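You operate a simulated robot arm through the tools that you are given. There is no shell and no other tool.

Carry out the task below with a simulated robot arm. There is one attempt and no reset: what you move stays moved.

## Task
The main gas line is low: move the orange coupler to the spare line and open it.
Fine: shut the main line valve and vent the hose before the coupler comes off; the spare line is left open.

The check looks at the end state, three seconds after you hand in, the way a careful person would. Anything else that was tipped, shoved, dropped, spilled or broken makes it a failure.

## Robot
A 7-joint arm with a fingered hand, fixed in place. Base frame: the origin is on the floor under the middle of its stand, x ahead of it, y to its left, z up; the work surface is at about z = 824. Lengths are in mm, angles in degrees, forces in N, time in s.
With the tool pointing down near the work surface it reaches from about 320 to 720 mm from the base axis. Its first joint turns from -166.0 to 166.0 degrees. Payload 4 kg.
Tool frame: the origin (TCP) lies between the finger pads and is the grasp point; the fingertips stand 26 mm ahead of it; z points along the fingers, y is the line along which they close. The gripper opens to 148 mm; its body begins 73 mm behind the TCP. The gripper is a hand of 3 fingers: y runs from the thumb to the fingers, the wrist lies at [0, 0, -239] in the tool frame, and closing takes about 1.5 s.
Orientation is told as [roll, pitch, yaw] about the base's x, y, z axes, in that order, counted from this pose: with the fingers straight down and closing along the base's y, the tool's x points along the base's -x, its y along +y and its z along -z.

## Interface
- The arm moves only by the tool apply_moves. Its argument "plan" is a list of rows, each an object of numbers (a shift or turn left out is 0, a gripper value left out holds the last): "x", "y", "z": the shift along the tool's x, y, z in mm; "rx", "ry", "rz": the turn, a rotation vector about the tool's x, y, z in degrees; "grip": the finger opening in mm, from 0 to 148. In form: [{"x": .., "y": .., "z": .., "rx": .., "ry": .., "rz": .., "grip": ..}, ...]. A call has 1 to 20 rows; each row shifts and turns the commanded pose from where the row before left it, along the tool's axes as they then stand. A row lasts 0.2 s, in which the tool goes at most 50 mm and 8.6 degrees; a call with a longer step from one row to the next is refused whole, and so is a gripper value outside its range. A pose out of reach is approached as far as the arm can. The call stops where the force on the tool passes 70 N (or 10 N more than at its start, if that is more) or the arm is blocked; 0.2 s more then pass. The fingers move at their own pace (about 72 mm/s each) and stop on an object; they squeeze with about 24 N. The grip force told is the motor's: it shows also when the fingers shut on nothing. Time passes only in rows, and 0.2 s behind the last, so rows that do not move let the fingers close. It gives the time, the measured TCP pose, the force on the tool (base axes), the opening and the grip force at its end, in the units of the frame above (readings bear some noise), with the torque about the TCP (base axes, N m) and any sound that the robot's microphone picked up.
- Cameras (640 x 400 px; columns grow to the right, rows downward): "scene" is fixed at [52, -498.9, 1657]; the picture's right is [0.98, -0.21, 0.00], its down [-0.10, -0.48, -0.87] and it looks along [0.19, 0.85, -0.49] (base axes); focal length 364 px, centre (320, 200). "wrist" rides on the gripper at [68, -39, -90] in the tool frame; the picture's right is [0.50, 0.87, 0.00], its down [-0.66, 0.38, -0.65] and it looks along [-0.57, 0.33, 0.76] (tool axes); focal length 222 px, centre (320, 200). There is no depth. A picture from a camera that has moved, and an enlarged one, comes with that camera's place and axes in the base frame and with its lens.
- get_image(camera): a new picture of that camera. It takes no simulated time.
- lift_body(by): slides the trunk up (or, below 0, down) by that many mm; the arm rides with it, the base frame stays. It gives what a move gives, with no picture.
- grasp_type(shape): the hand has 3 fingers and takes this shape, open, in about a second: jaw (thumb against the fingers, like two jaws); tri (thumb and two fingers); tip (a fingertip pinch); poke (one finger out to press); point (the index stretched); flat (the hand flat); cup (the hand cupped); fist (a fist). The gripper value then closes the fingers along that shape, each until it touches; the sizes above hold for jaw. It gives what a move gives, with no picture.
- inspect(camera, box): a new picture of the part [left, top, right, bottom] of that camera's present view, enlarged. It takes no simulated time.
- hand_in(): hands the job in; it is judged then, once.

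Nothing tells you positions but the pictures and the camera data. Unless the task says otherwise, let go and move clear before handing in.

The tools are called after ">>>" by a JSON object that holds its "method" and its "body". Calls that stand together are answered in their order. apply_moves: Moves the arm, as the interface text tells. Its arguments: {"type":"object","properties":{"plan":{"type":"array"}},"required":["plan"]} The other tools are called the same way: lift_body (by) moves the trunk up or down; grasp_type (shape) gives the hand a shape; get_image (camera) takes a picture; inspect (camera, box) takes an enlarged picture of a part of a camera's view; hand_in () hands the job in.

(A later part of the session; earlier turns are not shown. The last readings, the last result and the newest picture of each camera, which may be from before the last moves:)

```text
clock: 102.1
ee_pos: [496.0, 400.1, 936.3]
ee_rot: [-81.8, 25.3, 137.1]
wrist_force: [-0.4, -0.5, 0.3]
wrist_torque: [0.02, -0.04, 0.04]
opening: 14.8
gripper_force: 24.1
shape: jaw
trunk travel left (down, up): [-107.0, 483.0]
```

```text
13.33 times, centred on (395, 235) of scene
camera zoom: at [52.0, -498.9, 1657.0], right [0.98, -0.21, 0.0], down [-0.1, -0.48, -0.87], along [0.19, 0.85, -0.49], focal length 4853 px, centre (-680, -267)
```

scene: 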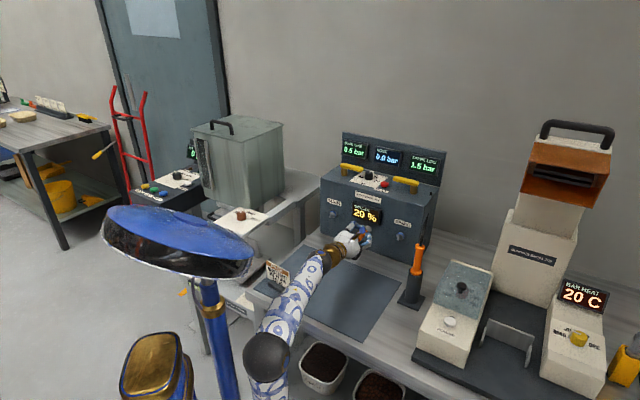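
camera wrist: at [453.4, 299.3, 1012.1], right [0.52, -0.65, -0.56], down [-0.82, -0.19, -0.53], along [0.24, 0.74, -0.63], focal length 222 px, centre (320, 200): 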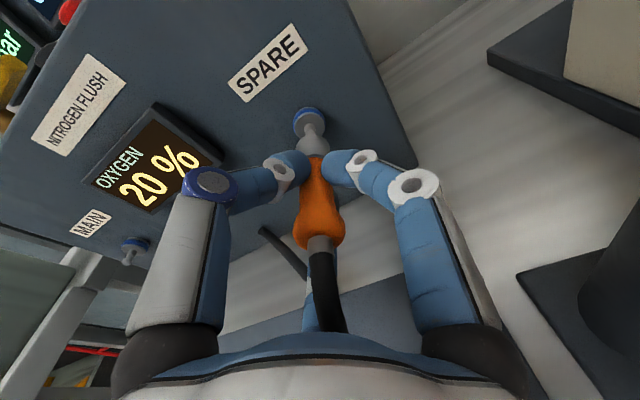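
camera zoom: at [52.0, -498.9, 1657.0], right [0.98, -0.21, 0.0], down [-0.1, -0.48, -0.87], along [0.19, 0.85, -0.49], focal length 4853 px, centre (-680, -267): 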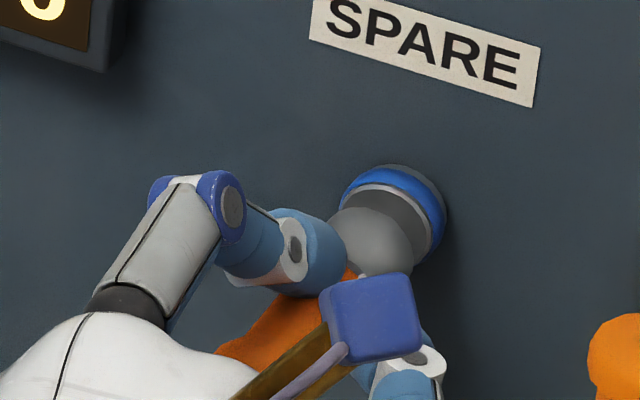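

Nearly home: the sleeve is a few millimetres from the disc. I push the last bit in 2–3 mm steps.

>>> {"method": "apply_moves", "body": {"plan": [{"x": 0.1, "y": -0.38, "z": 3}, {"x": 0.07, "y": -0.26, "z": 2}, {"x": 0}]}}

>>> {"method": "inspect", "body": {"camera": "wrist", "box": [260, 80, 360, 160]}}

>>> {"method": "inspect", "body": {"camera": "scene", "box": [375, 220, 415, 250]}}

```text
clock: 102.9
ee_pos: [497.1, 404.2, 937.0]
ee_rot: [-81.9, 25.2, 137.0]
wrist_force: [-0.1, 0.2, -0.4]
wrist_torque: [0.02, -0.05, 0.02]
opening: 14.7
gripper_force: 24.1
shape: jaw
trunk travel left (down, up): [-107.0, 483.0]
```

```text
5.00 times, centred on (310, 120) of wrist
camera zoom: at [470.0, 316.2, 1011.8], right [0.52, -0.65, -0.56], down [-0.82, -0.19, -0.53], along [0.24, 0.74, -0.63], focal length 1111 px, centre (370, 600)
```

zoom: 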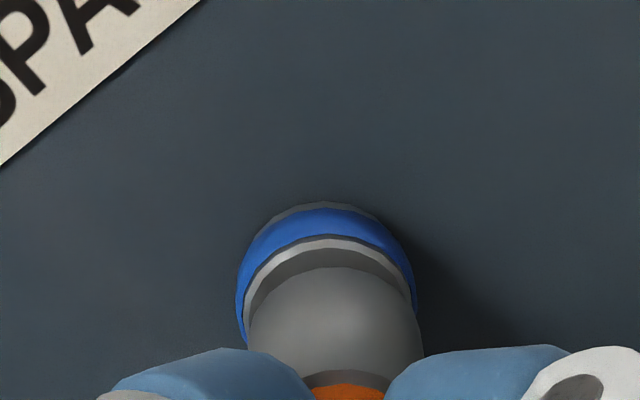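

```text
13.33 times, centred on (395, 235) of scene
camera zoom: at [52.0, -498.9, 1657.0], right [0.98, -0.21, 0.0], down [-0.1, -0.48, -0.87], along [0.19, 0.85, -0.49], focal length 4853 px, centre (-680, -267)
```

zoom: 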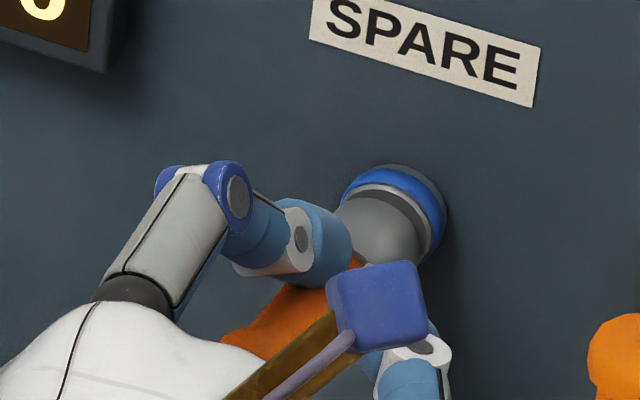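

Still a thin gap to the disc and no resistance. I continue in 2 mm steps.

>>> {"method": "apply_moves", "body": {"plan": [{"x": 0.07, "y": -0.26, "z": 2}, {"x": 0.07, "y": -0.26, "z": 2}, {"x": 0}]}}

>>> {"method": "inspect", "body": {"camera": "wrist", "box": [260, 80, 360, 160]}}

>>> {"method": "apply_moves", "body": {"plan": [{"x": 0.07, "y": -0.26, "z": 2}, {"x": 0}]}}

>>> {"method": "inspect", "body": {"camera": "wrist", "box": [260, 80, 360, 160]}}

>>> {"method": "inspect", "body": {"camera": "scene", "box": [375, 220, 415, 250]}}

```text
clock: 103.7
ee_pos: [498.8, 406.6, 939.2]
ee_rot: [-81.8, 25.3, 136.9]
wrist_force: [-15.6, -13.7, -3.8]
wrist_torque: [-0.09, 0.07, 0.04]
opening: 15.4
gripper_force: 23.3
shape: jaw
trunk travel left (down, up): [-107.0, 483.0]
```

```text
5.00 times, centred on (310, 120) of wrist
camera zoom: at [471.8, 317.7, 1012.7], right [0.52, -0.65, -0.56], down [-0.82, -0.19, -0.53], along [0.24, 0.74, -0.63], focal length 1111 px, centre (370, 600)
```

zoom: 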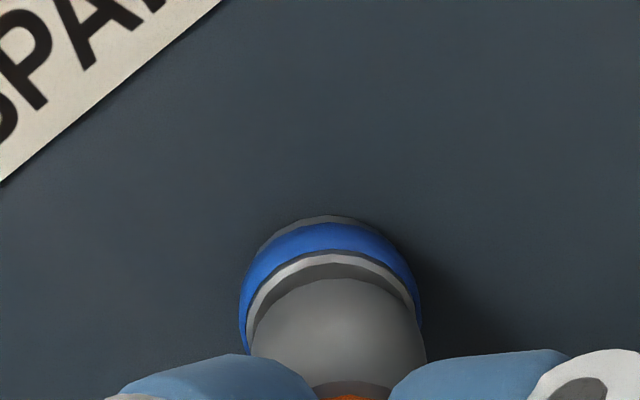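

```text
clock: 104.3
ee_pos: [501.5, 405.5, 939.0]
ee_rot: [-81.9, 25.2, 137.0]
wrist_force: [-25.3, -22.3, -5.7]
wrist_torque: [-0.2, 0.19, 0.06]
opening: 16.8
gripper_force: 24.2
shape: jaw
trunk travel left (down, up): [-107.0, 483.0]
```

```text
5.00 times, centred on (310, 120) of wrist
camera zoom: at [472.6, 318.6, 1013.4], right [0.52, -0.65, -0.56], down [-0.82, -0.19, -0.54], along [0.24, 0.74, -0.63], focal length 1111 px, centre (370, 600)
```

zoom: 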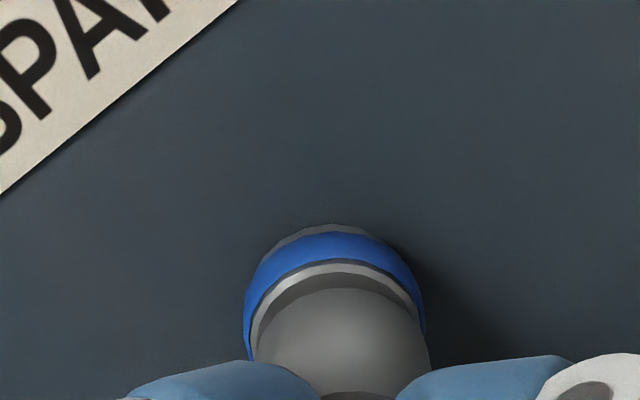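

```text
13.33 times, centred on (395, 235) of scene
camera zoom: at [52.0, -498.9, 1657.0], right [0.98, -0.21, 0.0], down [-0.1, -0.48, -0.87], along [0.19, 0.85, -0.49], focal length 4853 px, centre (-680, -267)
```

zoom: 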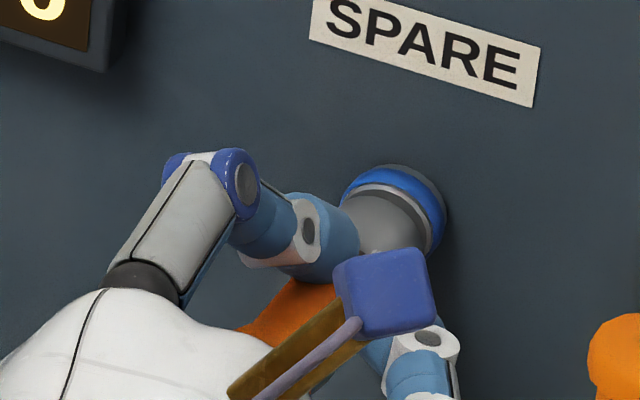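

There is now 34 N of axial resistance and the sleeve looks about 3 mm short of its seated position, probably the latch. The grip is sliding a little, so I push a bit more and check for a click.

>>> {"method": "apply_moves", "body": {"plan": [{"x": 0.07, "y": -0.26, "z": 2}, {"x": 0.07, "y": -0.26, "z": 2}, {"x": 0}]}}

>>> {"method": "inspect", "body": {"camera": "wrist", "box": [240, 80, 400, 260]}}

>>> {"method": "inspect", "body": {"camera": "scene", "box": [375, 220, 415, 250]}}

```text
clock: 105.1
ee_pos: [502.4, 407.7, 940.0]
ee_rot: [-82.0, 25.3, 137.1]
wrist_force: [-40.7, -35.6, -7.6]
wrist_torque: [-0.36, 0.33, 0.08]
opening: 19.6
gripper_force: 23.9
shape: jaw
trunk travel left (down, up): [-107.0, 483.0]
```

```text
2.22 times, centred on (320, 170) of wrist
camera zoom: at [474.0, 320.3, 1014.5], right [0.52, -0.65, -0.56], down [-0.82, -0.19, -0.54], along [0.24, 0.74, -0.63], focal length 494 px, centre (320, 267)
```

zoom: 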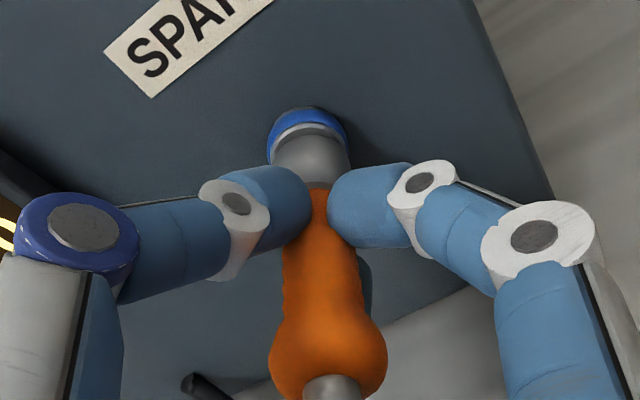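

```text
13.33 times, centred on (395, 235) of scene
camera zoom: at [52.0, -498.9, 1657.0], right [0.98, -0.21, 0.0], down [-0.1, -0.48, -0.87], along [0.19, 0.85, -0.49], focal length 4853 px, centre (-680, -267)
```

zoom: 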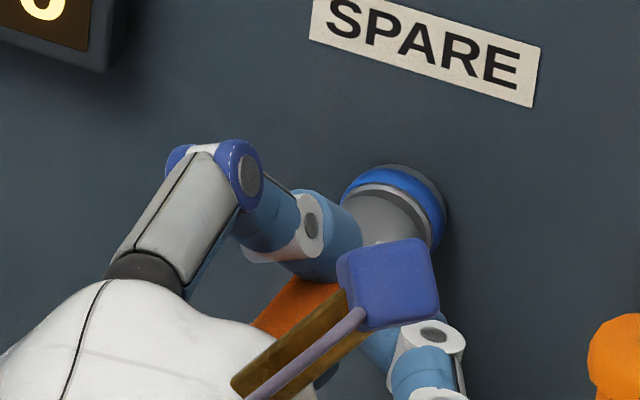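

The resistance rose to 54 N with no further progress and the fingers sliding forward on the coupler, so it looks bottomed out. I ease back to take off the force and see whether the coupler stays put.

>>> {"method": "apply_moves", "body": {"plan": [{"x": -0.1, "y": 0.38, "z": -3}, {"x": -0.1, "y": 0.38, "z": -3}, {"x": 0}]}}

>>> {"method": "inspect", "body": {"camera": "wrist", "box": [260, 80, 360, 160]}}

>>> {"method": "inspect", "body": {"camera": "scene", "box": [375, 220, 415, 250]}}

>>> {"method": "inspect", "body": {"camera": "scene", "box": [320, 130, 450, 250]}}

```text
clock: 105.9
ee_pos: [501.1, 406.1, 939.2]
ee_rot: [-81.9, 25.2, 137.1]
wrist_force: [-9.9, -8.3, -0.8]
wrist_torque: [-0.04, 0.06, 0.03]
opening: 18.0
gripper_force: 23.7
shape: jaw
trunk travel left (down, up): [-107.0, 483.0]
```

```text
5.00 times, centred on (310, 120) of wrist
camera zoom: at [472.2, 318.4, 1013.2], right [0.52, -0.65, -0.56], down [-0.82, -0.19, -0.54], along [0.24, 0.74, -0.63], focal length 1111 px, centre (370, 600)
```

zoom: 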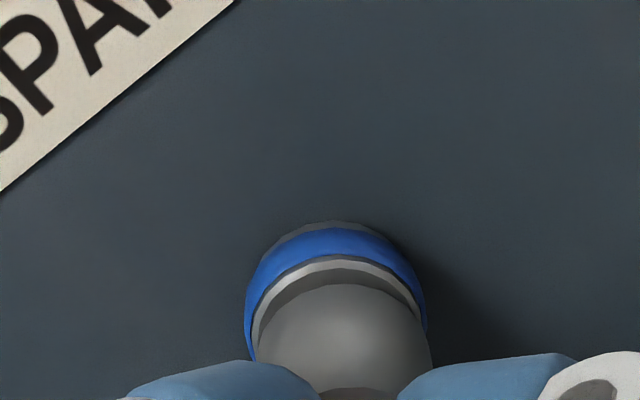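

```text
13.33 times, centred on (395, 235) of scene
camera zoom: at [52.0, -498.9, 1657.0], right [0.98, -0.21, 0.0], down [-0.1, -0.48, -0.87], along [0.19, 0.85, -0.49], focal length 4853 px, centre (-680, -267)
```

zoom: 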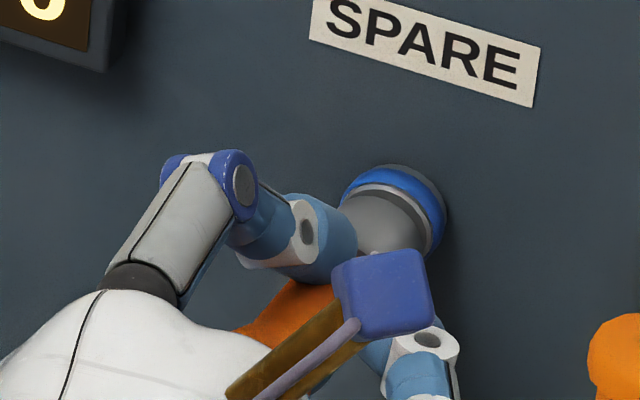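

```text
3.33 times, centred on (385, 190) of scene
camera zoom: at [52.0, -498.9, 1657.0], right [0.98, -0.21, 0.0], down [-0.1, -0.48, -0.87], along [0.19, 0.85, -0.49], focal length 1213 px, centre (103, 233)
```

zoom: 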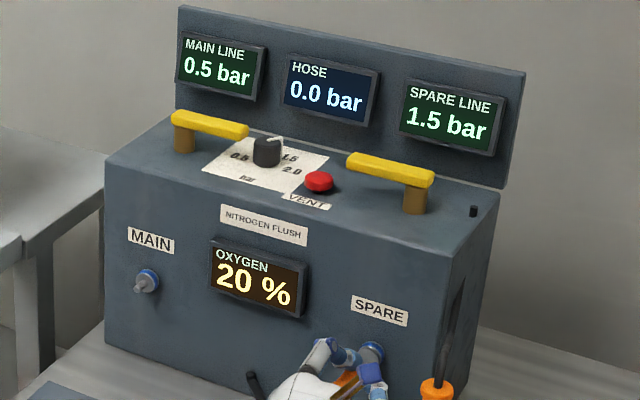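

The coupler stays in place as I ease back. As a safe test I open the fingers just a few millimetres so they still cage it, and see whether it holds on the port by itself.

>>> {"method": "apply_moves", "body": {"plan": [{"x": -0.03, "y": 0.15, "z": -1.2}, {"grip": 36}, {"grip": 36}, {"grip": 36}, {"grip": 36}]}}

>>> {"method": "inspect", "body": {"camera": "wrist", "box": [240, 80, 400, 260]}}

>>> {"method": "inspect", "body": {"camera": "scene", "box": [375, 220, 415, 250]}}

>>> {"method": "inspect", "body": {"camera": "wrist", "box": [260, 80, 360, 160]}}

```text
clock: 107.1
ee_pos: [500.6, 405.9, 935.8]
ee_rot: [-81.7, 25.3, 137.1]
wrist_force: [-0.8, -0.3, 0.4]
wrist_torque: [0.0, -0.02, 0.02]
opening: 35.8
gripper_force: 0.0
shape: jaw
trunk travel left (down, up): [-107.0, 483.0]
```

```text
2.22 times, centred on (320, 170) of wrist
camera zoom: at [472.3, 318.0, 1012.5], right [0.52, -0.65, -0.56], down [-0.82, -0.19, -0.53], along [0.24, 0.74, -0.63], focal length 494 px, centre (320, 267)
```

zoom: 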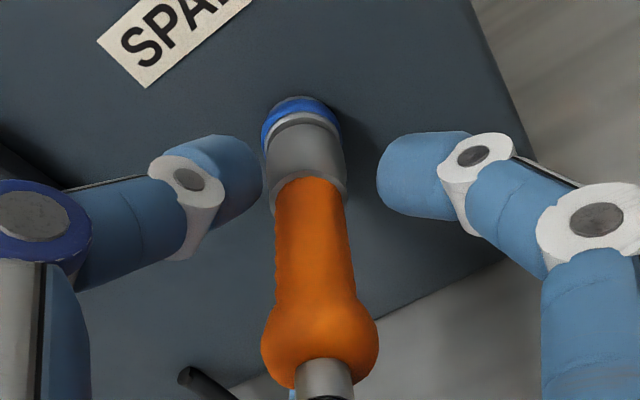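

```text
13.33 times, centred on (395, 235) of scene
camera zoom: at [52.0, -498.9, 1657.0], right [0.98, -0.21, 0.0], down [-0.1, -0.48, -0.87], along [0.19, 0.85, -0.49], focal length 4853 px, centre (-680, -267)
```

zoom: 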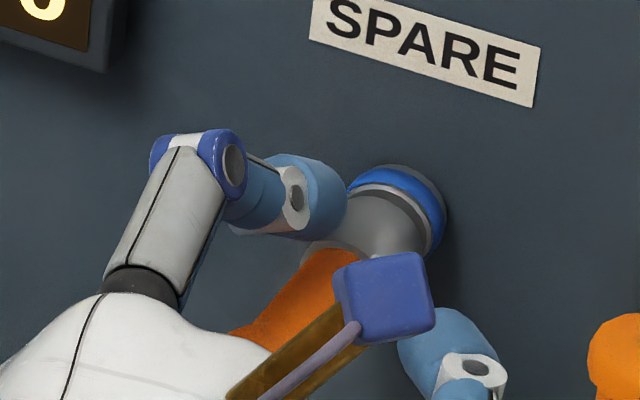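

```text
5.00 times, centred on (310, 120) of wrist
camera zoom: at [472.3, 318.0, 1012.5], right [0.52, -0.65, -0.56], down [-0.82, -0.19, -0.53], along [0.24, 0.74, -0.63], focal length 1111 px, centre (370, 600)
```

zoom: 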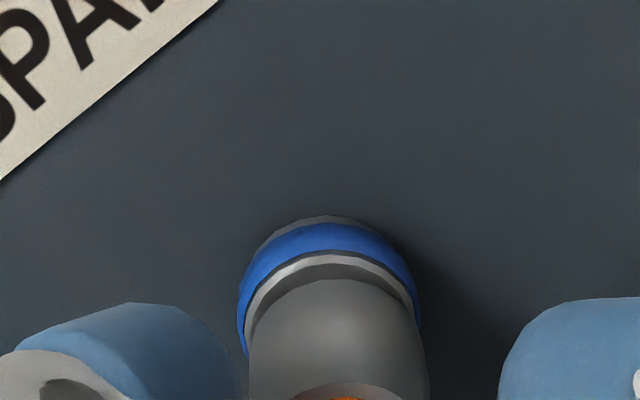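

The coupler holds on the spare port by itself, straight and without sagging, with all fingers clear of it. I centre the hand around it so the fingers don't brush it on the way out.

>>> {"method": "apply_moves", "body": {"plan": [{"x": -0.3, "y": -2.4, "z": -0.3}, {"x": -0.25, "y": -2.25, "z": -0.3, "grip": 44}, {"x": 0}, {"x": 0}]}}

>>> {"method": "get_image", "body": {"camera": "wrist"}}

>>> {"method": "inspect", "body": {"camera": "wrist", "box": [240, 80, 400, 260]}}

>>> {"method": "inspect", "body": {"camera": "scene", "box": [330, 200, 430, 290]}}

```text
clock: 108.1
ee_pos: [499.0, 407.1, 940.1]
ee_rot: [-81.8, 25.3, 137.1]
wrist_force: [0.2, 0.8, -1.4]
wrist_torque: [-0.01, -0.03, 0.01]
opening: 43.4
gripper_force: 0.1
shape: jaw
trunk travel left (down, up): [-107.0, 483.0]
```

```text
taken
camera wrist: at [470.6, 319.6, 1016.4], right [0.52, -0.65, -0.56], down [-0.82, -0.19, -0.53], along [0.24, 0.74, -0.63], focal length 222 px, centre (320, 200)
```

wrist: 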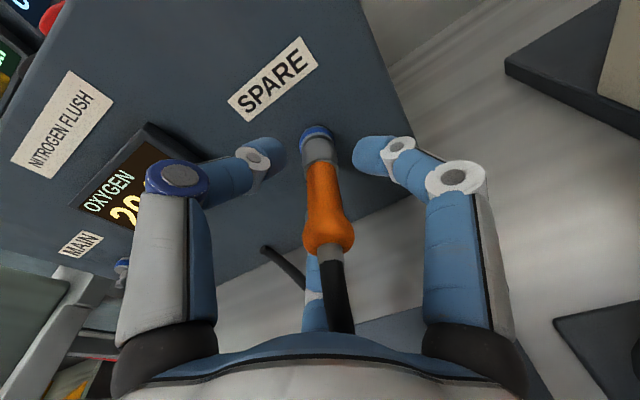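

```text
2.22 times, centred on (320, 170) of wrist
camera zoom: at [470.6, 319.6, 1016.4], right [0.52, -0.65, -0.56], down [-0.82, -0.19, -0.53], along [0.24, 0.74, -0.63], focal length 494 px, centre (320, 267)
```

zoom: 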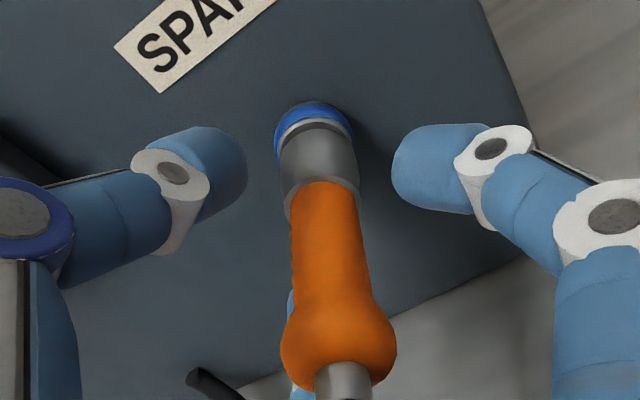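

```text
4.44 times, centred on (380, 245) of scene
camera zoom: at [52.0, -498.9, 1657.0], right [0.98, -0.21, 0.0], down [-0.1, -0.48, -0.87], along [0.19, 0.85, -0.49], focal length 1618 px, centre (53, 0)
```

zoom: 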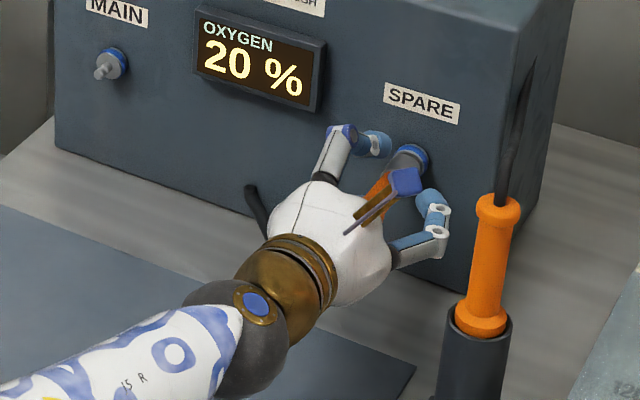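

The hand is centred with good clearance all round. I retreat straight back from the coupler, checking force partway.

>>> {"method": "apply_moves", "body": {"plan": [{"x": -0.5, "y": 1.9, "z": -14.9}, {"x": -0.5, "y": 1.9, "z": -14.9}, {"x": -0.5, "y": 1.9, "z": -14.9}, {"x": 0}]}}

>>> {"method": "get_image", "body": {"camera": "wrist"}}

>>> {"method": "inspect", "body": {"camera": "scene", "box": [330, 200, 430, 290]}}

```text
clock: 109.1
ee_pos: [466.6, 374.4, 942.2]
ee_rot: [-81.8, 25.3, 137.0]
wrist_force: [-0.2, -0.7, 0.1]
wrist_torque: [0.0, -0.03, 0.0]
opening: 43.6
gripper_force: 0.0
shape: jaw
trunk travel left (down, up): [-107.0, 483.0]
```

```text
taken
camera wrist: at [438.4, 287.5, 1016.6], right [0.52, -0.65, -0.56], down [-0.82, -0.19, -0.53], along [0.24, 0.74, -0.63], focal length 222 px, centre (320, 200)
```

wrist: 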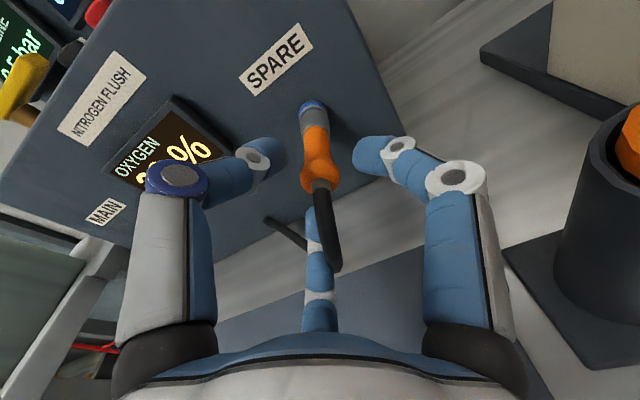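

```text
4.44 times, centred on (380, 245) of scene
camera zoom: at [52.0, -498.9, 1657.0], right [0.98, -0.21, 0.0], down [-0.1, -0.48, -0.87], along [0.19, 0.85, -0.49], focal length 1618 px, centre (53, 0)
```

zoom: 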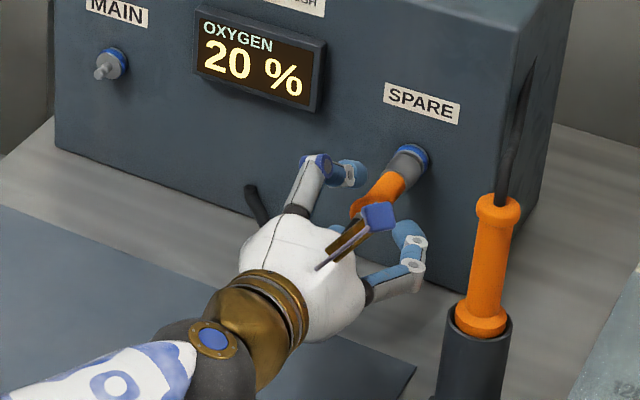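

The coupler stays on the port as the hand leaves. I withdraw further until the fingers are clear of the hose.

>>> {"method": "apply_moves", "body": {"plan": [{"x": -0.5, "y": 1.9, "z": -14.9}, {"x": -0.5, "y": 1.9, "z": -14.9}, {"x": -0.5, "y": 1.9, "z": -14.9}, {"x": 0}]}}

>>> {"method": "get_image", "body": {"camera": "wrist"}}

>>> {"method": "inspect", "body": {"camera": "scene", "box": [330, 200, 430, 290]}}

```text
clock: 110.1
ee_pos: [433.9, 344.2, 941.7]
ee_rot: [-81.8, 25.3, 137.1]
wrist_force: [0.0, -0.2, 0.8]
wrist_torque: [-0.01, 0.02, -0.02]
opening: 43.6
gripper_force: 0.0
shape: jaw
trunk travel left (down, up): [-107.0, 483.0]
```

```text
taken
camera wrist: at [406.3, 256.2, 1016.4], right [0.52, -0.65, -0.56], down [-0.82, -0.19, -0.53], along [0.24, 0.74, -0.63], focal length 222 px, centre (320, 200)
```

wrist: 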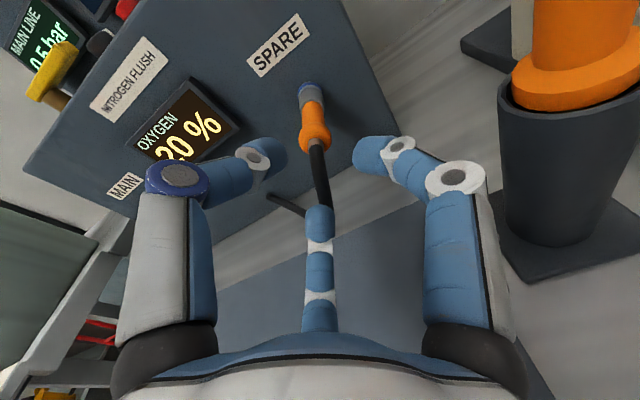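

```text
4.44 times, centred on (380, 245) of scene
camera zoom: at [52.0, -498.9, 1657.0], right [0.98, -0.21, 0.0], down [-0.1, -0.48, -0.87], along [0.19, 0.85, -0.49], focal length 1618 px, centre (53, 0)
```

zoom: 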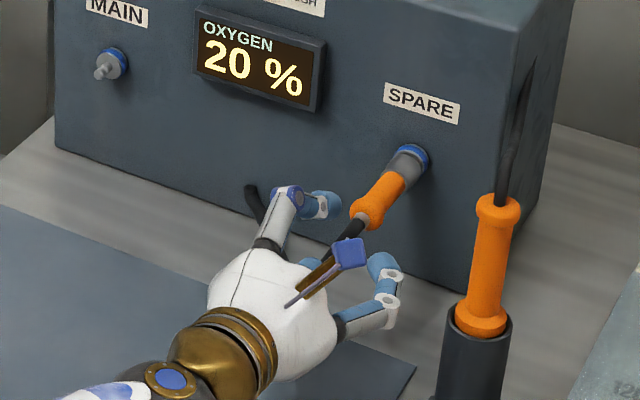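

Still holding. I retreat the last stretch and then look at the coupler unobstructed.

>>> {"method": "apply_moves", "body": {"plan": [{"x": -0.5, "y": 1.9, "z": -14.9}, {"x": -0.5, "y": 1.9, "z": -14.9}, {"x": -0.5, "y": 1.9, "z": -14.9}, {"x": 0}]}}

>>> {"method": "get_image", "body": {"camera": "wrist"}}

>>> {"method": "inspect", "body": {"camera": "scene", "box": [350, 200, 430, 270]}}

```text
clock: 111.3
ee_pos: [438.7, 289.4, 923.8]
ee_rot: [-79.7, 22.6, 134.6]
wrist_force: [0.5, 0.4, 0.0]
wrist_torque: [-0.02, 0.02, 0.01]
opening: 43.9
gripper_force: 0.1
shape: jaw
trunk travel left (down, up): [-107.0, 483.0]
stopped in row 4: the arm was blocked; the commanded pose is now the measured one
```

```text
taken
camera wrist: at [409.8, 203.0, 999.4], right [0.44, -0.67, -0.6], down [-0.86, -0.14, -0.49], along [0.24, 0.73, -0.64], focal length 222 px, centre (320, 200)
```

wrist: 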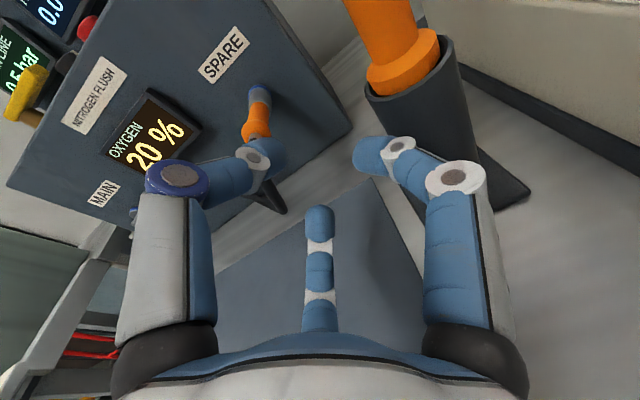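

```text
5.71 times, centred on (390, 235) of scene
camera zoom: at [52.0, -498.9, 1657.0], right [0.98, -0.21, 0.0], down [-0.1, -0.48, -0.87], along [0.19, 0.85, -0.49], focal length 2080 px, centre (-80, 0)
```

zoom: 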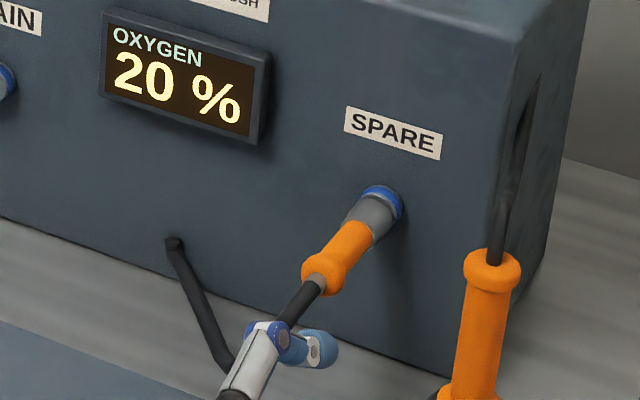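

The arm reported being blocked and the hand drifted sideways toward the stand, though the coupler is still on. I look at the whole scene before moving anything.

>>> {"method": "get_image", "body": {"camera": "scene"}}

>>> {"method": "inspect", "body": {"camera": "scene", "box": [200, 200, 440, 390]}}

```text
taken
```

scene: 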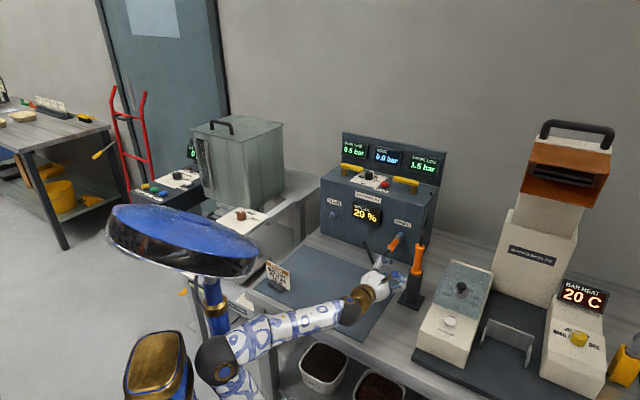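

```text
2.11 times, centred on (320, 295) of scene
camera zoom: at [52.0, -498.9, 1657.0], right [0.98, -0.21, 0.0], down [-0.1, -0.48, -0.87], along [0.19, 0.85, -0.49], focal length 766 px, centre (320, 0)
```

zoom: 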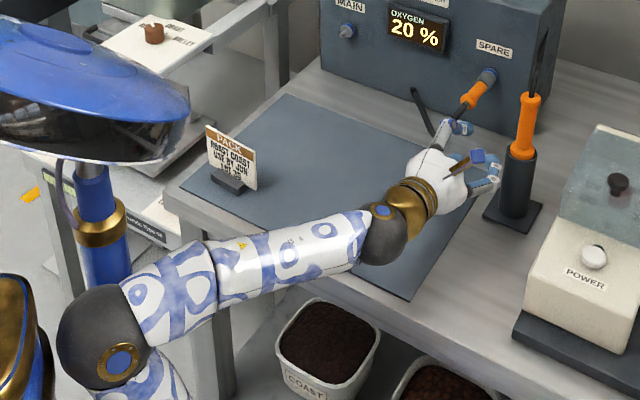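

The elbow came up against the robot's own mast, which swung the hand; nothing on the bench appears touched. I move up, slightly forward and left, away from both the mast and the stand.

>>> {"method": "apply_moves", "body": {"plan": [{"x": -2.4, "y": -12.5, "z": 2.8}, {"x": -2.4, "y": -12.5, "z": 2.8}, {"x": -2.4, "y": -12.5, "z": 2.8}, {"x": 0}]}}

>>> {"method": "get_image", "body": {"camera": "wrist"}}

>>> {"method": "inspect", "body": {"camera": "scene", "box": [200, 200, 440, 390]}}

```text
clock: 112.3
ee_pos: [426.0, 316.8, 957.9]
ee_rot: [-80.2, 23.1, 134.7]
wrist_force: [0.4, -0.8, 0.0]
wrist_torque: [-0.02, 0.03, 0.03]
opening: 43.8
gripper_force: 0.1
shape: jaw
trunk travel left (down, up): [-107.0, 483.0]
```

```text
taken
camera wrist: at [397.0, 229.5, 1033.4], right [0.45, -0.67, -0.59], down [-0.86, -0.14, -0.5], along [0.25, 0.73, -0.64], focal length 222 px, centre (320, 200)
```

wrist: 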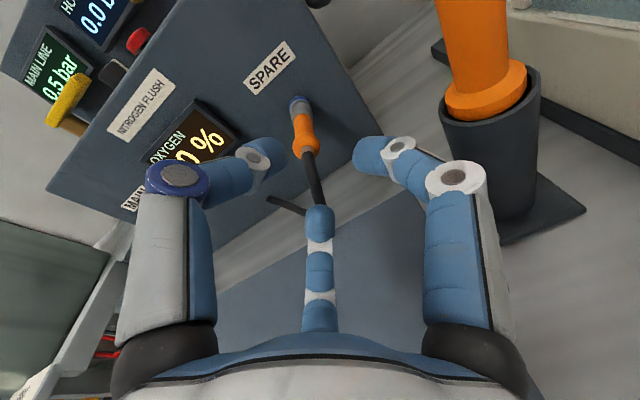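

```text
2.11 times, centred on (320, 295) of scene
camera zoom: at [52.0, -498.9, 1657.0], right [0.98, -0.21, 0.0], down [-0.1, -0.48, -0.87], along [0.19, 0.85, -0.49], focal length 766 px, centre (320, 0)
```

zoom: 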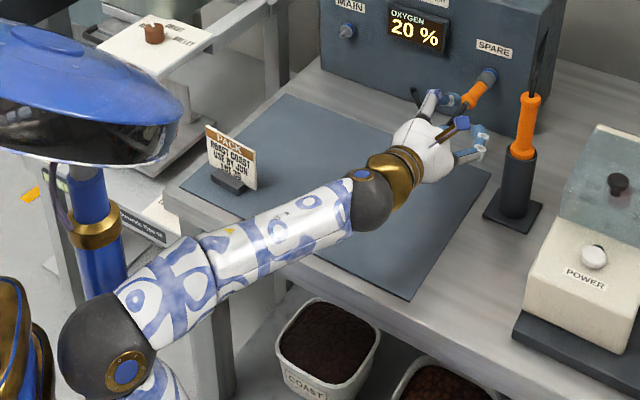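

The hand is free again and the coupler is seated on the spare with the hose hanging loose. Next is the spare valve: I raise the trunk for reach, lifting the hand straight up in front of the box.

>>> {"method": "lift_body", "body": {"by": 240}}

>>> {"method": "get_image", "body": {"camera": "scene"}}

>>> {"method": "inspect", "body": {"camera": "scene", "box": [300, 130, 460, 290]}}

```text
clock: 114.8
ee_pos: [427.5, 314.8, 1197.3]
ee_rot: [-80.2, 23.0, 134.7]
wrist_force: [-0.4, -0.2, -0.3]
wrist_torque: [0.0, 0.01, 0.02]
opening: 43.7
gripper_force: 0.1
shape: jaw
trunk travel left (down, up): [-347.0, 243.0]
```

```text
taken
```

scene: 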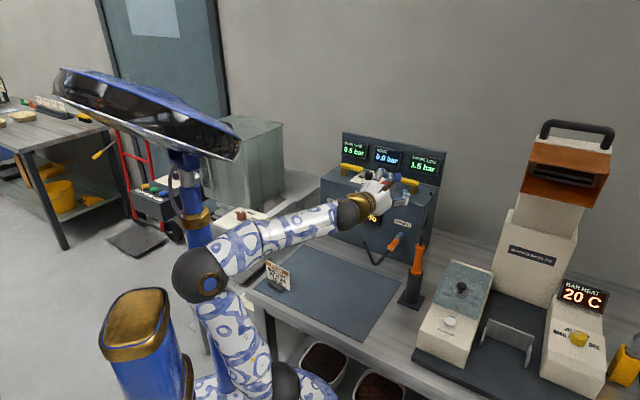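

```text
2.50 times, centred on (380, 210) of scene
camera zoom: at [52.0, -498.9, 1657.0], right [0.98, -0.21, 0.0], down [-0.1, -0.48, -0.87], along [0.19, 0.85, -0.49], focal length 910 px, centre (170, 175)
```

zoom: 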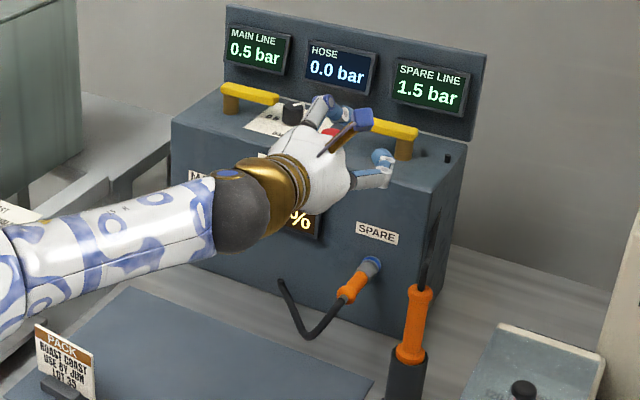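

The coupler is on the spare port with the hose hanging in a loop. I zoom in on it to check it is fully seated.

>>> {"method": "inspect", "body": {"camera": "scene", "box": [372, 222, 412, 252]}}

>>> {"method": "inspect", "body": {"camera": "scene", "box": [340, 215, 420, 275]}}

```text
13.33 times, centred on (392, 237) of scene
camera zoom: at [52.0, -498.9, 1657.0], right [0.98, -0.21, 0.0], down [-0.1, -0.48, -0.87], along [0.19, 0.85, -0.49], focal length 4853 px, centre (-640, -293)
```

zoom: 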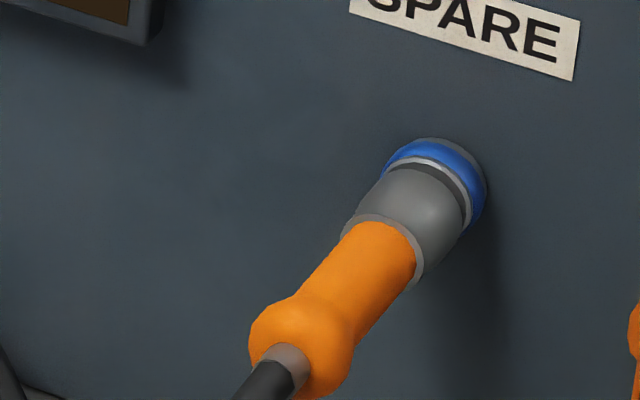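

```text
6.67 times, centred on (380, 245) of scene
camera zoom: at [52.0, -498.9, 1657.0], right [0.98, -0.21, 0.0], down [-0.1, -0.48, -0.87], along [0.19, 0.85, -0.49], focal length 2427 px, centre (-80, -100)
```

zoom: 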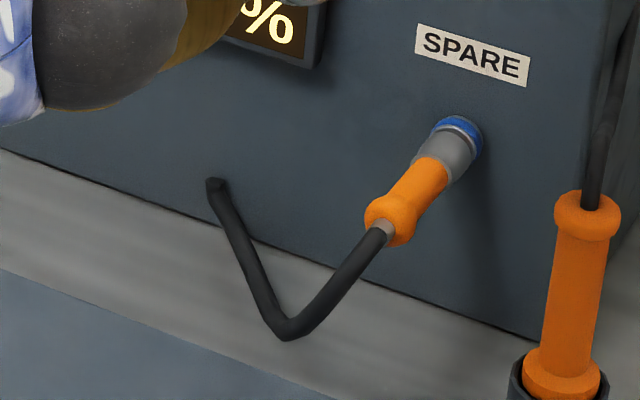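

The coupler sits straight against the port and did not budge under 54 N, so I take it as seated. I raise the trunk the rest of the way and turn the hand into a hooking pose (thumb on the far side) for the spare lever.

>>> {"method": "lift_body", "body": {"by": 238}}

>>> {"method": "apply_moves", "body": {"plan": [{"ry": -1.31, "rz": 7.6}, {"ry": -1.31, "rz": 7.6}, {"ry": -1.31, "rz": 7.6}, {"rx": -6.7}, {"rx": -6.7}, {"rx": -6.7}, {"rx": -6.7}, {"rx": -6.7}, {"rx": -6.7}, {"x": 0}]}}

>>> {"method": "get_image", "body": {"camera": "scene"}}

>>> {"method": "get_image", "body": {"camera": "wrist"}}

```text
clock: 117.3
ee_pos: [427.4, 315.4, 1435.2]
ee_rot: [-80.1, 23.0, 134.8]
wrist_force: [-0.2, -1.1, 0.1]
wrist_torque: [0.03, -0.01, -0.01]
opening: 43.6
gripper_force: 0.0
shape: jaw
trunk travel left (down, up): [-585.0, 5.0]
```

```text
clock: 119.5
ee_pos: [426.3, 315.4, 1434.9]
ee_rot: [-40.0, -0.1, 134.7]
wrist_force: [0.7, 0.5, -0.5]
wrist_torque: [-0.01, 0.01, 0.04]
opening: 43.8
gripper_force: 0.1
shape: jaw
trunk travel left (down, up): [-585.0, 5.0]
```

```text
taken
```

scene: 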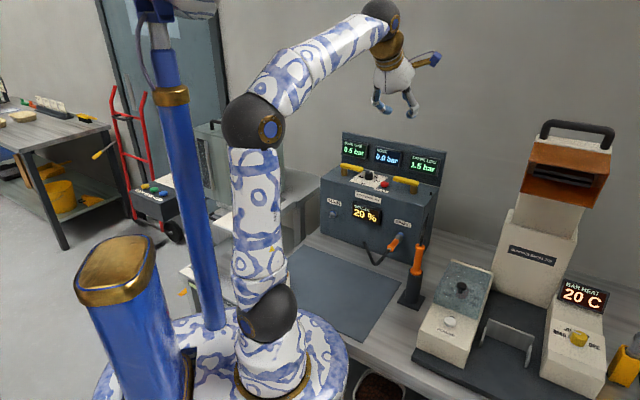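

```text
taken
camera wrist: at [454.7, 247.6, 1529.3], right [-0.12, -0.82, -0.56], down [-0.96, -0.03, 0.26], along [-0.23, 0.57, -0.79], focal length 222 px, centre (320, 200)
```

wrist: 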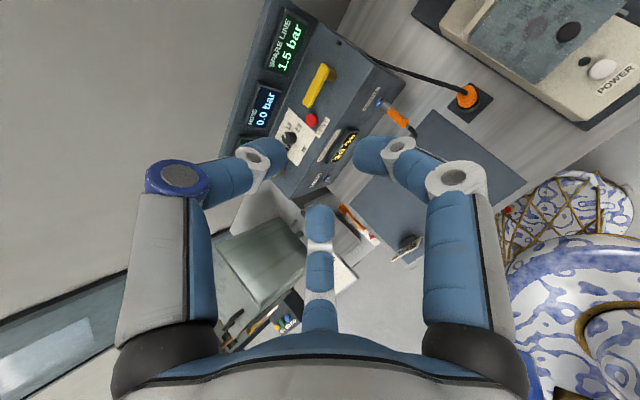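

The hand is in the hooking orientation, high and clear. I switch to poke and move over the spare lever, with the thumb going behind the bar.

>>> {"method": "grasp_type", "body": {"shape": "poke"}}

>>> {"method": "apply_moves", "body": {"plan": [{"x": -6.2, "y": -4.7, "z": 37.2}, {"x": -6.2, "y": -4.7, "z": 37.2}, {"x": -6.2, "y": -4.7, "z": 37.2}, {"x": -6.2, "y": -4.7, "z": 37.2}, {"x": -6.2, "y": -4.7, "z": 37.2}, {"x": -6.2, "y": -4.7, "z": 37.2}, {"x": -6.2, "y": -4.7, "z": 37.2}, {"x": -6.2, "y": -4.7, "z": 37.2}, {"x": -6.2, "y": -4.7, "z": 37.2}, {"x": -6.2, "y": -4.7, "z": 37.2}, {"x": 0}]}}

>>> {"method": "get_image", "body": {"camera": "wrist"}}

>>> {"method": "inspect", "body": {"camera": "scene", "box": [320, 100, 450, 220]}}

```text
clock: 120.4
ee_pos: [427.2, 316.1, 1435.3]
ee_rot: [-39.9, -0.2, 134.8]
wrist_force: [0.4, 0.6, 0.1]
wrist_torque: [-0.02, -0.01, 0.02]
opening: 0.0
gripper_force: 0.0
shape: poke
trunk travel left (down, up): [-585.0, 5.0]
```

```text
clock: 122.8
ee_pos: [577.3, 554.3, 1181.5]
ee_rot: [-40.0, -0.2, 134.7]
wrist_force: [0.2, 0.4, -0.6]
wrist_torque: [-0.01, 0.01, 0.01]
opening: 0.1
gripper_force: 0.1
shape: poke
trunk travel left (down, up): [-585.0, 5.0]
```

```text
taken
camera wrist: at [606.0, 487.2, 1274.3], right [-0.12, -0.82, -0.56], down [-0.97, -0.03, 0.26], along [-0.23, 0.57, -0.79], focal length 222 px, centre (320, 200)
```

wrist: 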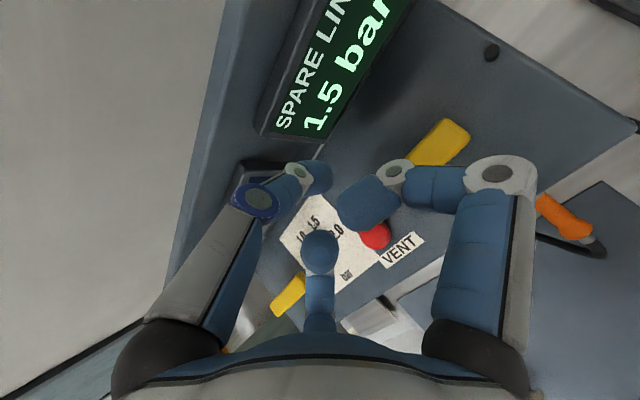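

```text
3.33 times, centred on (385, 160) of scene
camera zoom: at [52.0, -498.9, 1657.0], right [0.98, -0.21, 0.0], down [-0.1, -0.48, -0.87], along [0.19, 0.85, -0.49], focal length 1213 px, centre (103, 333)
```

zoom: 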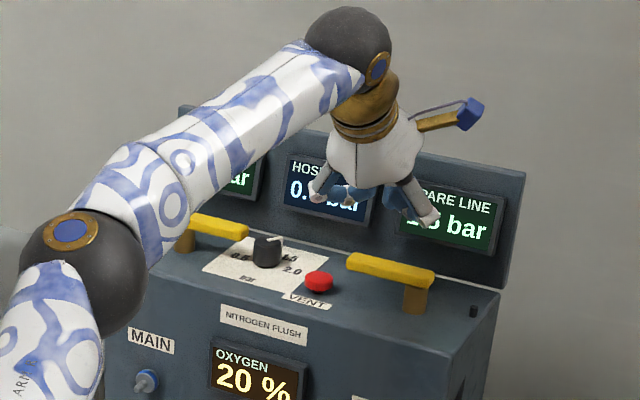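

The thumb is poised behind the bar (depth ~811 against bar rear face ~790). I lower it behind the bar in small steps.

>>> {"method": "apply_moves", "body": {"plan": [{"y": 9.1, "z": 12.4}, {"y": 9.1, "z": 12.4}, {"y": 9.1, "z": 12.4}, {"x": 0}]}}

>>> {"method": "get_image", "body": {"camera": "wrist"}}

>>> {"method": "inspect", "body": {"camera": "scene", "box": [340, 130, 440, 210]}}

```text
clock: 123.8
ee_pos: [579.9, 556.2, 1134.6]
ee_rot: [-40.0, -0.1, 134.8]
wrist_force: [-0.9, -0.1, -0.5]
wrist_torque: [0.01, -0.01, -0.03]
opening: 0.0
gripper_force: 0.0
shape: poke
trunk travel left (down, up): [-585.0, 5.0]
```

```text
taken
camera wrist: at [607.9, 488.4, 1228.2], right [-0.12, -0.82, -0.56], down [-0.97, -0.03, 0.26], along [-0.23, 0.57, -0.79], focal length 222 px, centre (320, 200)
```

wrist: 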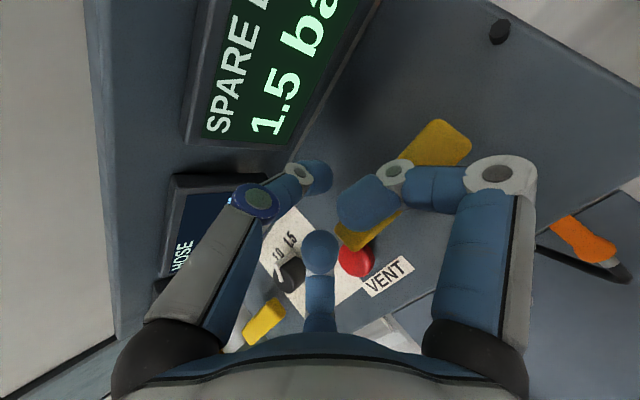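

```text
5.00 times, centred on (390, 170) of scene
camera zoom: at [52.0, -498.9, 1657.0], right [0.98, -0.21, 0.0], down [-0.1, -0.48, -0.87], along [0.19, 0.85, -0.49], focal length 1820 px, centre (-30, 350)
```

zoom: 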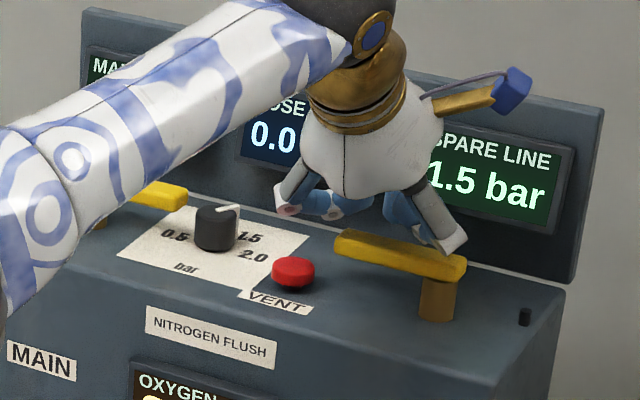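

The knuckle of one folded finger would come close to the bar's pivot end, so I shift 8 mm toward the robot while lowering the last 15 mm.

>>> {"method": "apply_moves", "body": {"plan": [{"y": 6.1, "z": -5.1}, {"y": 4.8, "z": 5.75}, {"y": 4.8, "z": 5.75}, {"x": 0}]}}

>>> {"method": "get_image", "body": {"camera": "wrist"}}

>>> {"method": "inspect", "body": {"camera": "scene", "box": [340, 130, 440, 210]}}

```text
clock: 124.8
ee_pos: [575.0, 550.1, 1121.7]
ee_rot: [-40.2, -0.1, 134.7]
wrist_force: [-1.1, -2.7, 11.3]
wrist_torque: [-0.49, -0.07, -0.08]
opening: 0.0
gripper_force: 0.0
shape: poke
trunk travel left (down, up): [-585.0, 5.0]
```

```text
taken
camera wrist: at [601.8, 481.7, 1215.5], right [-0.12, -0.82, -0.56], down [-0.97, -0.03, 0.26], along [-0.23, 0.57, -0.79], focal length 222 px, centre (320, 200)
```

wrist: 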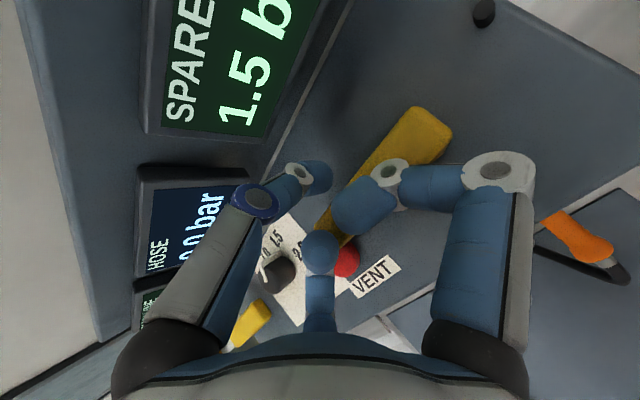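

```text
5.00 times, centred on (390, 170) of scene
camera zoom: at [52.0, -498.9, 1657.0], right [0.98, -0.21, 0.0], down [-0.1, -0.48, -0.87], along [0.19, 0.85, -0.49], focal length 1820 px, centre (-30, 350)
```

zoom: 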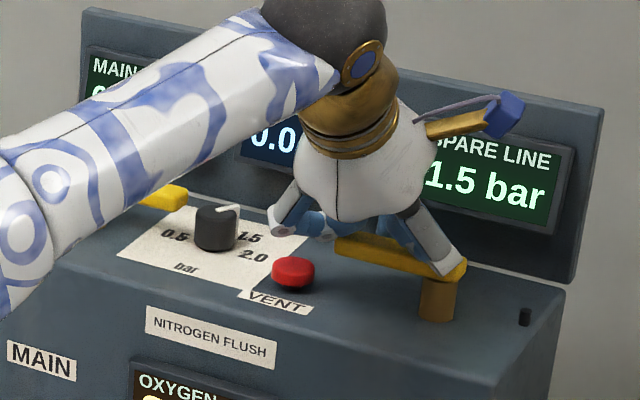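

A folded finger rests lightly (11 N) on top of the bar, so I raise 4 mm and then start pulling the bar toward the robot with the thumb.

>>> {"method": "apply_moves", "body": {"plan": [{"y": -2.6, "z": -3.1}, {"y": 5.4, "z": -4.5}, {"x": -1.5, "y": 5.1, "z": -4.3}, {"x": -1.5, "y": 5.1, "z": -4.3}, {"x": 0}]}}

>>> {"method": "get_image", "body": {"camera": "wrist"}}

>>> {"method": "inspect", "body": {"camera": "scene", "box": [340, 130, 440, 210]}}

```text
clock: 126.0
ee_pos: [558.3, 537.9, 1124.5]
ee_rot: [-40.0, -0.1, 134.7]
wrist_force: [1.5, 0.5, -1.2]
wrist_torque: [0.0, 0.03, 0.02]
opening: 0.0
gripper_force: 0.1
shape: poke
trunk travel left (down, up): [-585.0, 5.0]
```

```text
taken
camera wrist: at [586.3, 470.9, 1217.4], right [-0.12, -0.82, -0.56], down [-0.97, -0.03, 0.26], along [-0.23, 0.57, -0.79], focal length 222 px, centre (320, 200)
```

wrist: 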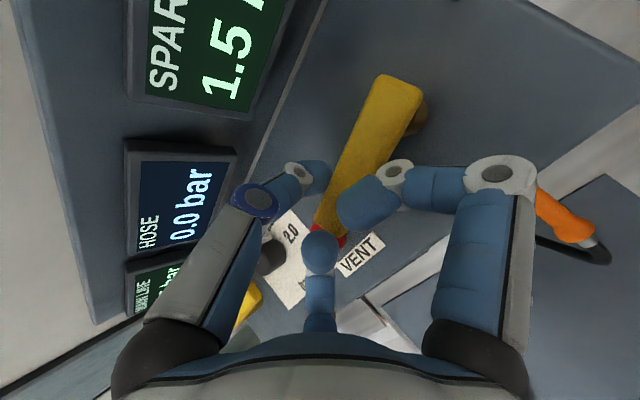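

```text
5.00 times, centred on (390, 170) of scene
camera zoom: at [52.0, -498.9, 1657.0], right [0.98, -0.21, 0.0], down [-0.1, -0.48, -0.87], along [0.19, 0.85, -0.49], focal length 1820 px, centre (-30, 350)
```

zoom: 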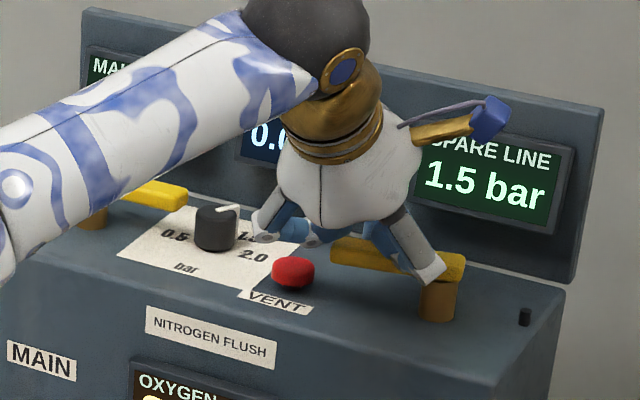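

The thumb is now alongside the rear of the bar, with almost no force yet. I continue pulling in small steps.

>>> {"method": "apply_moves", "body": {"plan": [{"x": -1, "y": 5.1, "z": -4.3}, {"x": 0, "y": 5.1, "z": -4.3}, {"x": 0.5, "y": 5.1, "z": -4.3}, {"x": 0}]}}

>>> {"method": "get_image", "body": {"camera": "wrist"}}

>>> {"method": "inspect", "body": {"camera": "scene", "box": [340, 130, 440, 210]}}

```text
clock: 127.0
ee_pos: [544.5, 524.9, 1124.3]
ee_rot: [-40.0, -0.3, 134.7]
wrist_force: [1.4, 1.1, 0.2]
wrist_torque: [-0.01, -0.01, -0.01]
opening: 0.1
gripper_force: 0.0
shape: poke
trunk travel left (down, up): [-585.0, 5.0]
```

```text
taken
camera wrist: at [571.7, 457.1, 1217.4], right [-0.12, -0.82, -0.56], down [-0.97, -0.03, 0.26], along [-0.23, 0.57, -0.79], focal length 222 px, centre (320, 200)
```

wrist: 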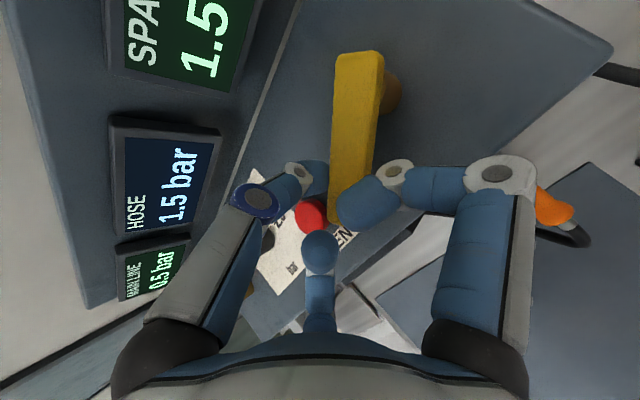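

```text
5.00 times, centred on (390, 170) of scene
camera zoom: at [52.0, -498.9, 1657.0], right [0.98, -0.21, 0.0], down [-0.1, -0.48, -0.87], along [0.19, 0.85, -0.49], focal length 1820 px, centre (-30, 350)
```

zoom: 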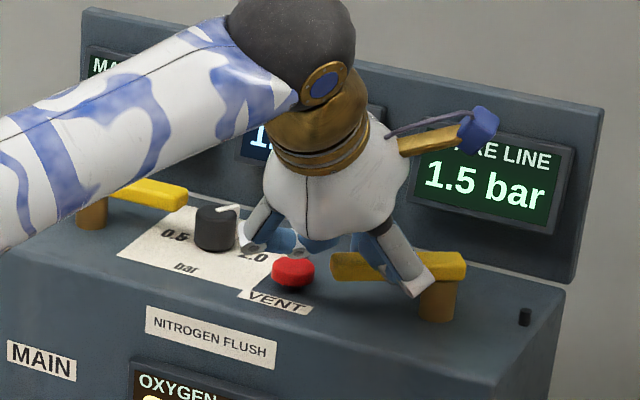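

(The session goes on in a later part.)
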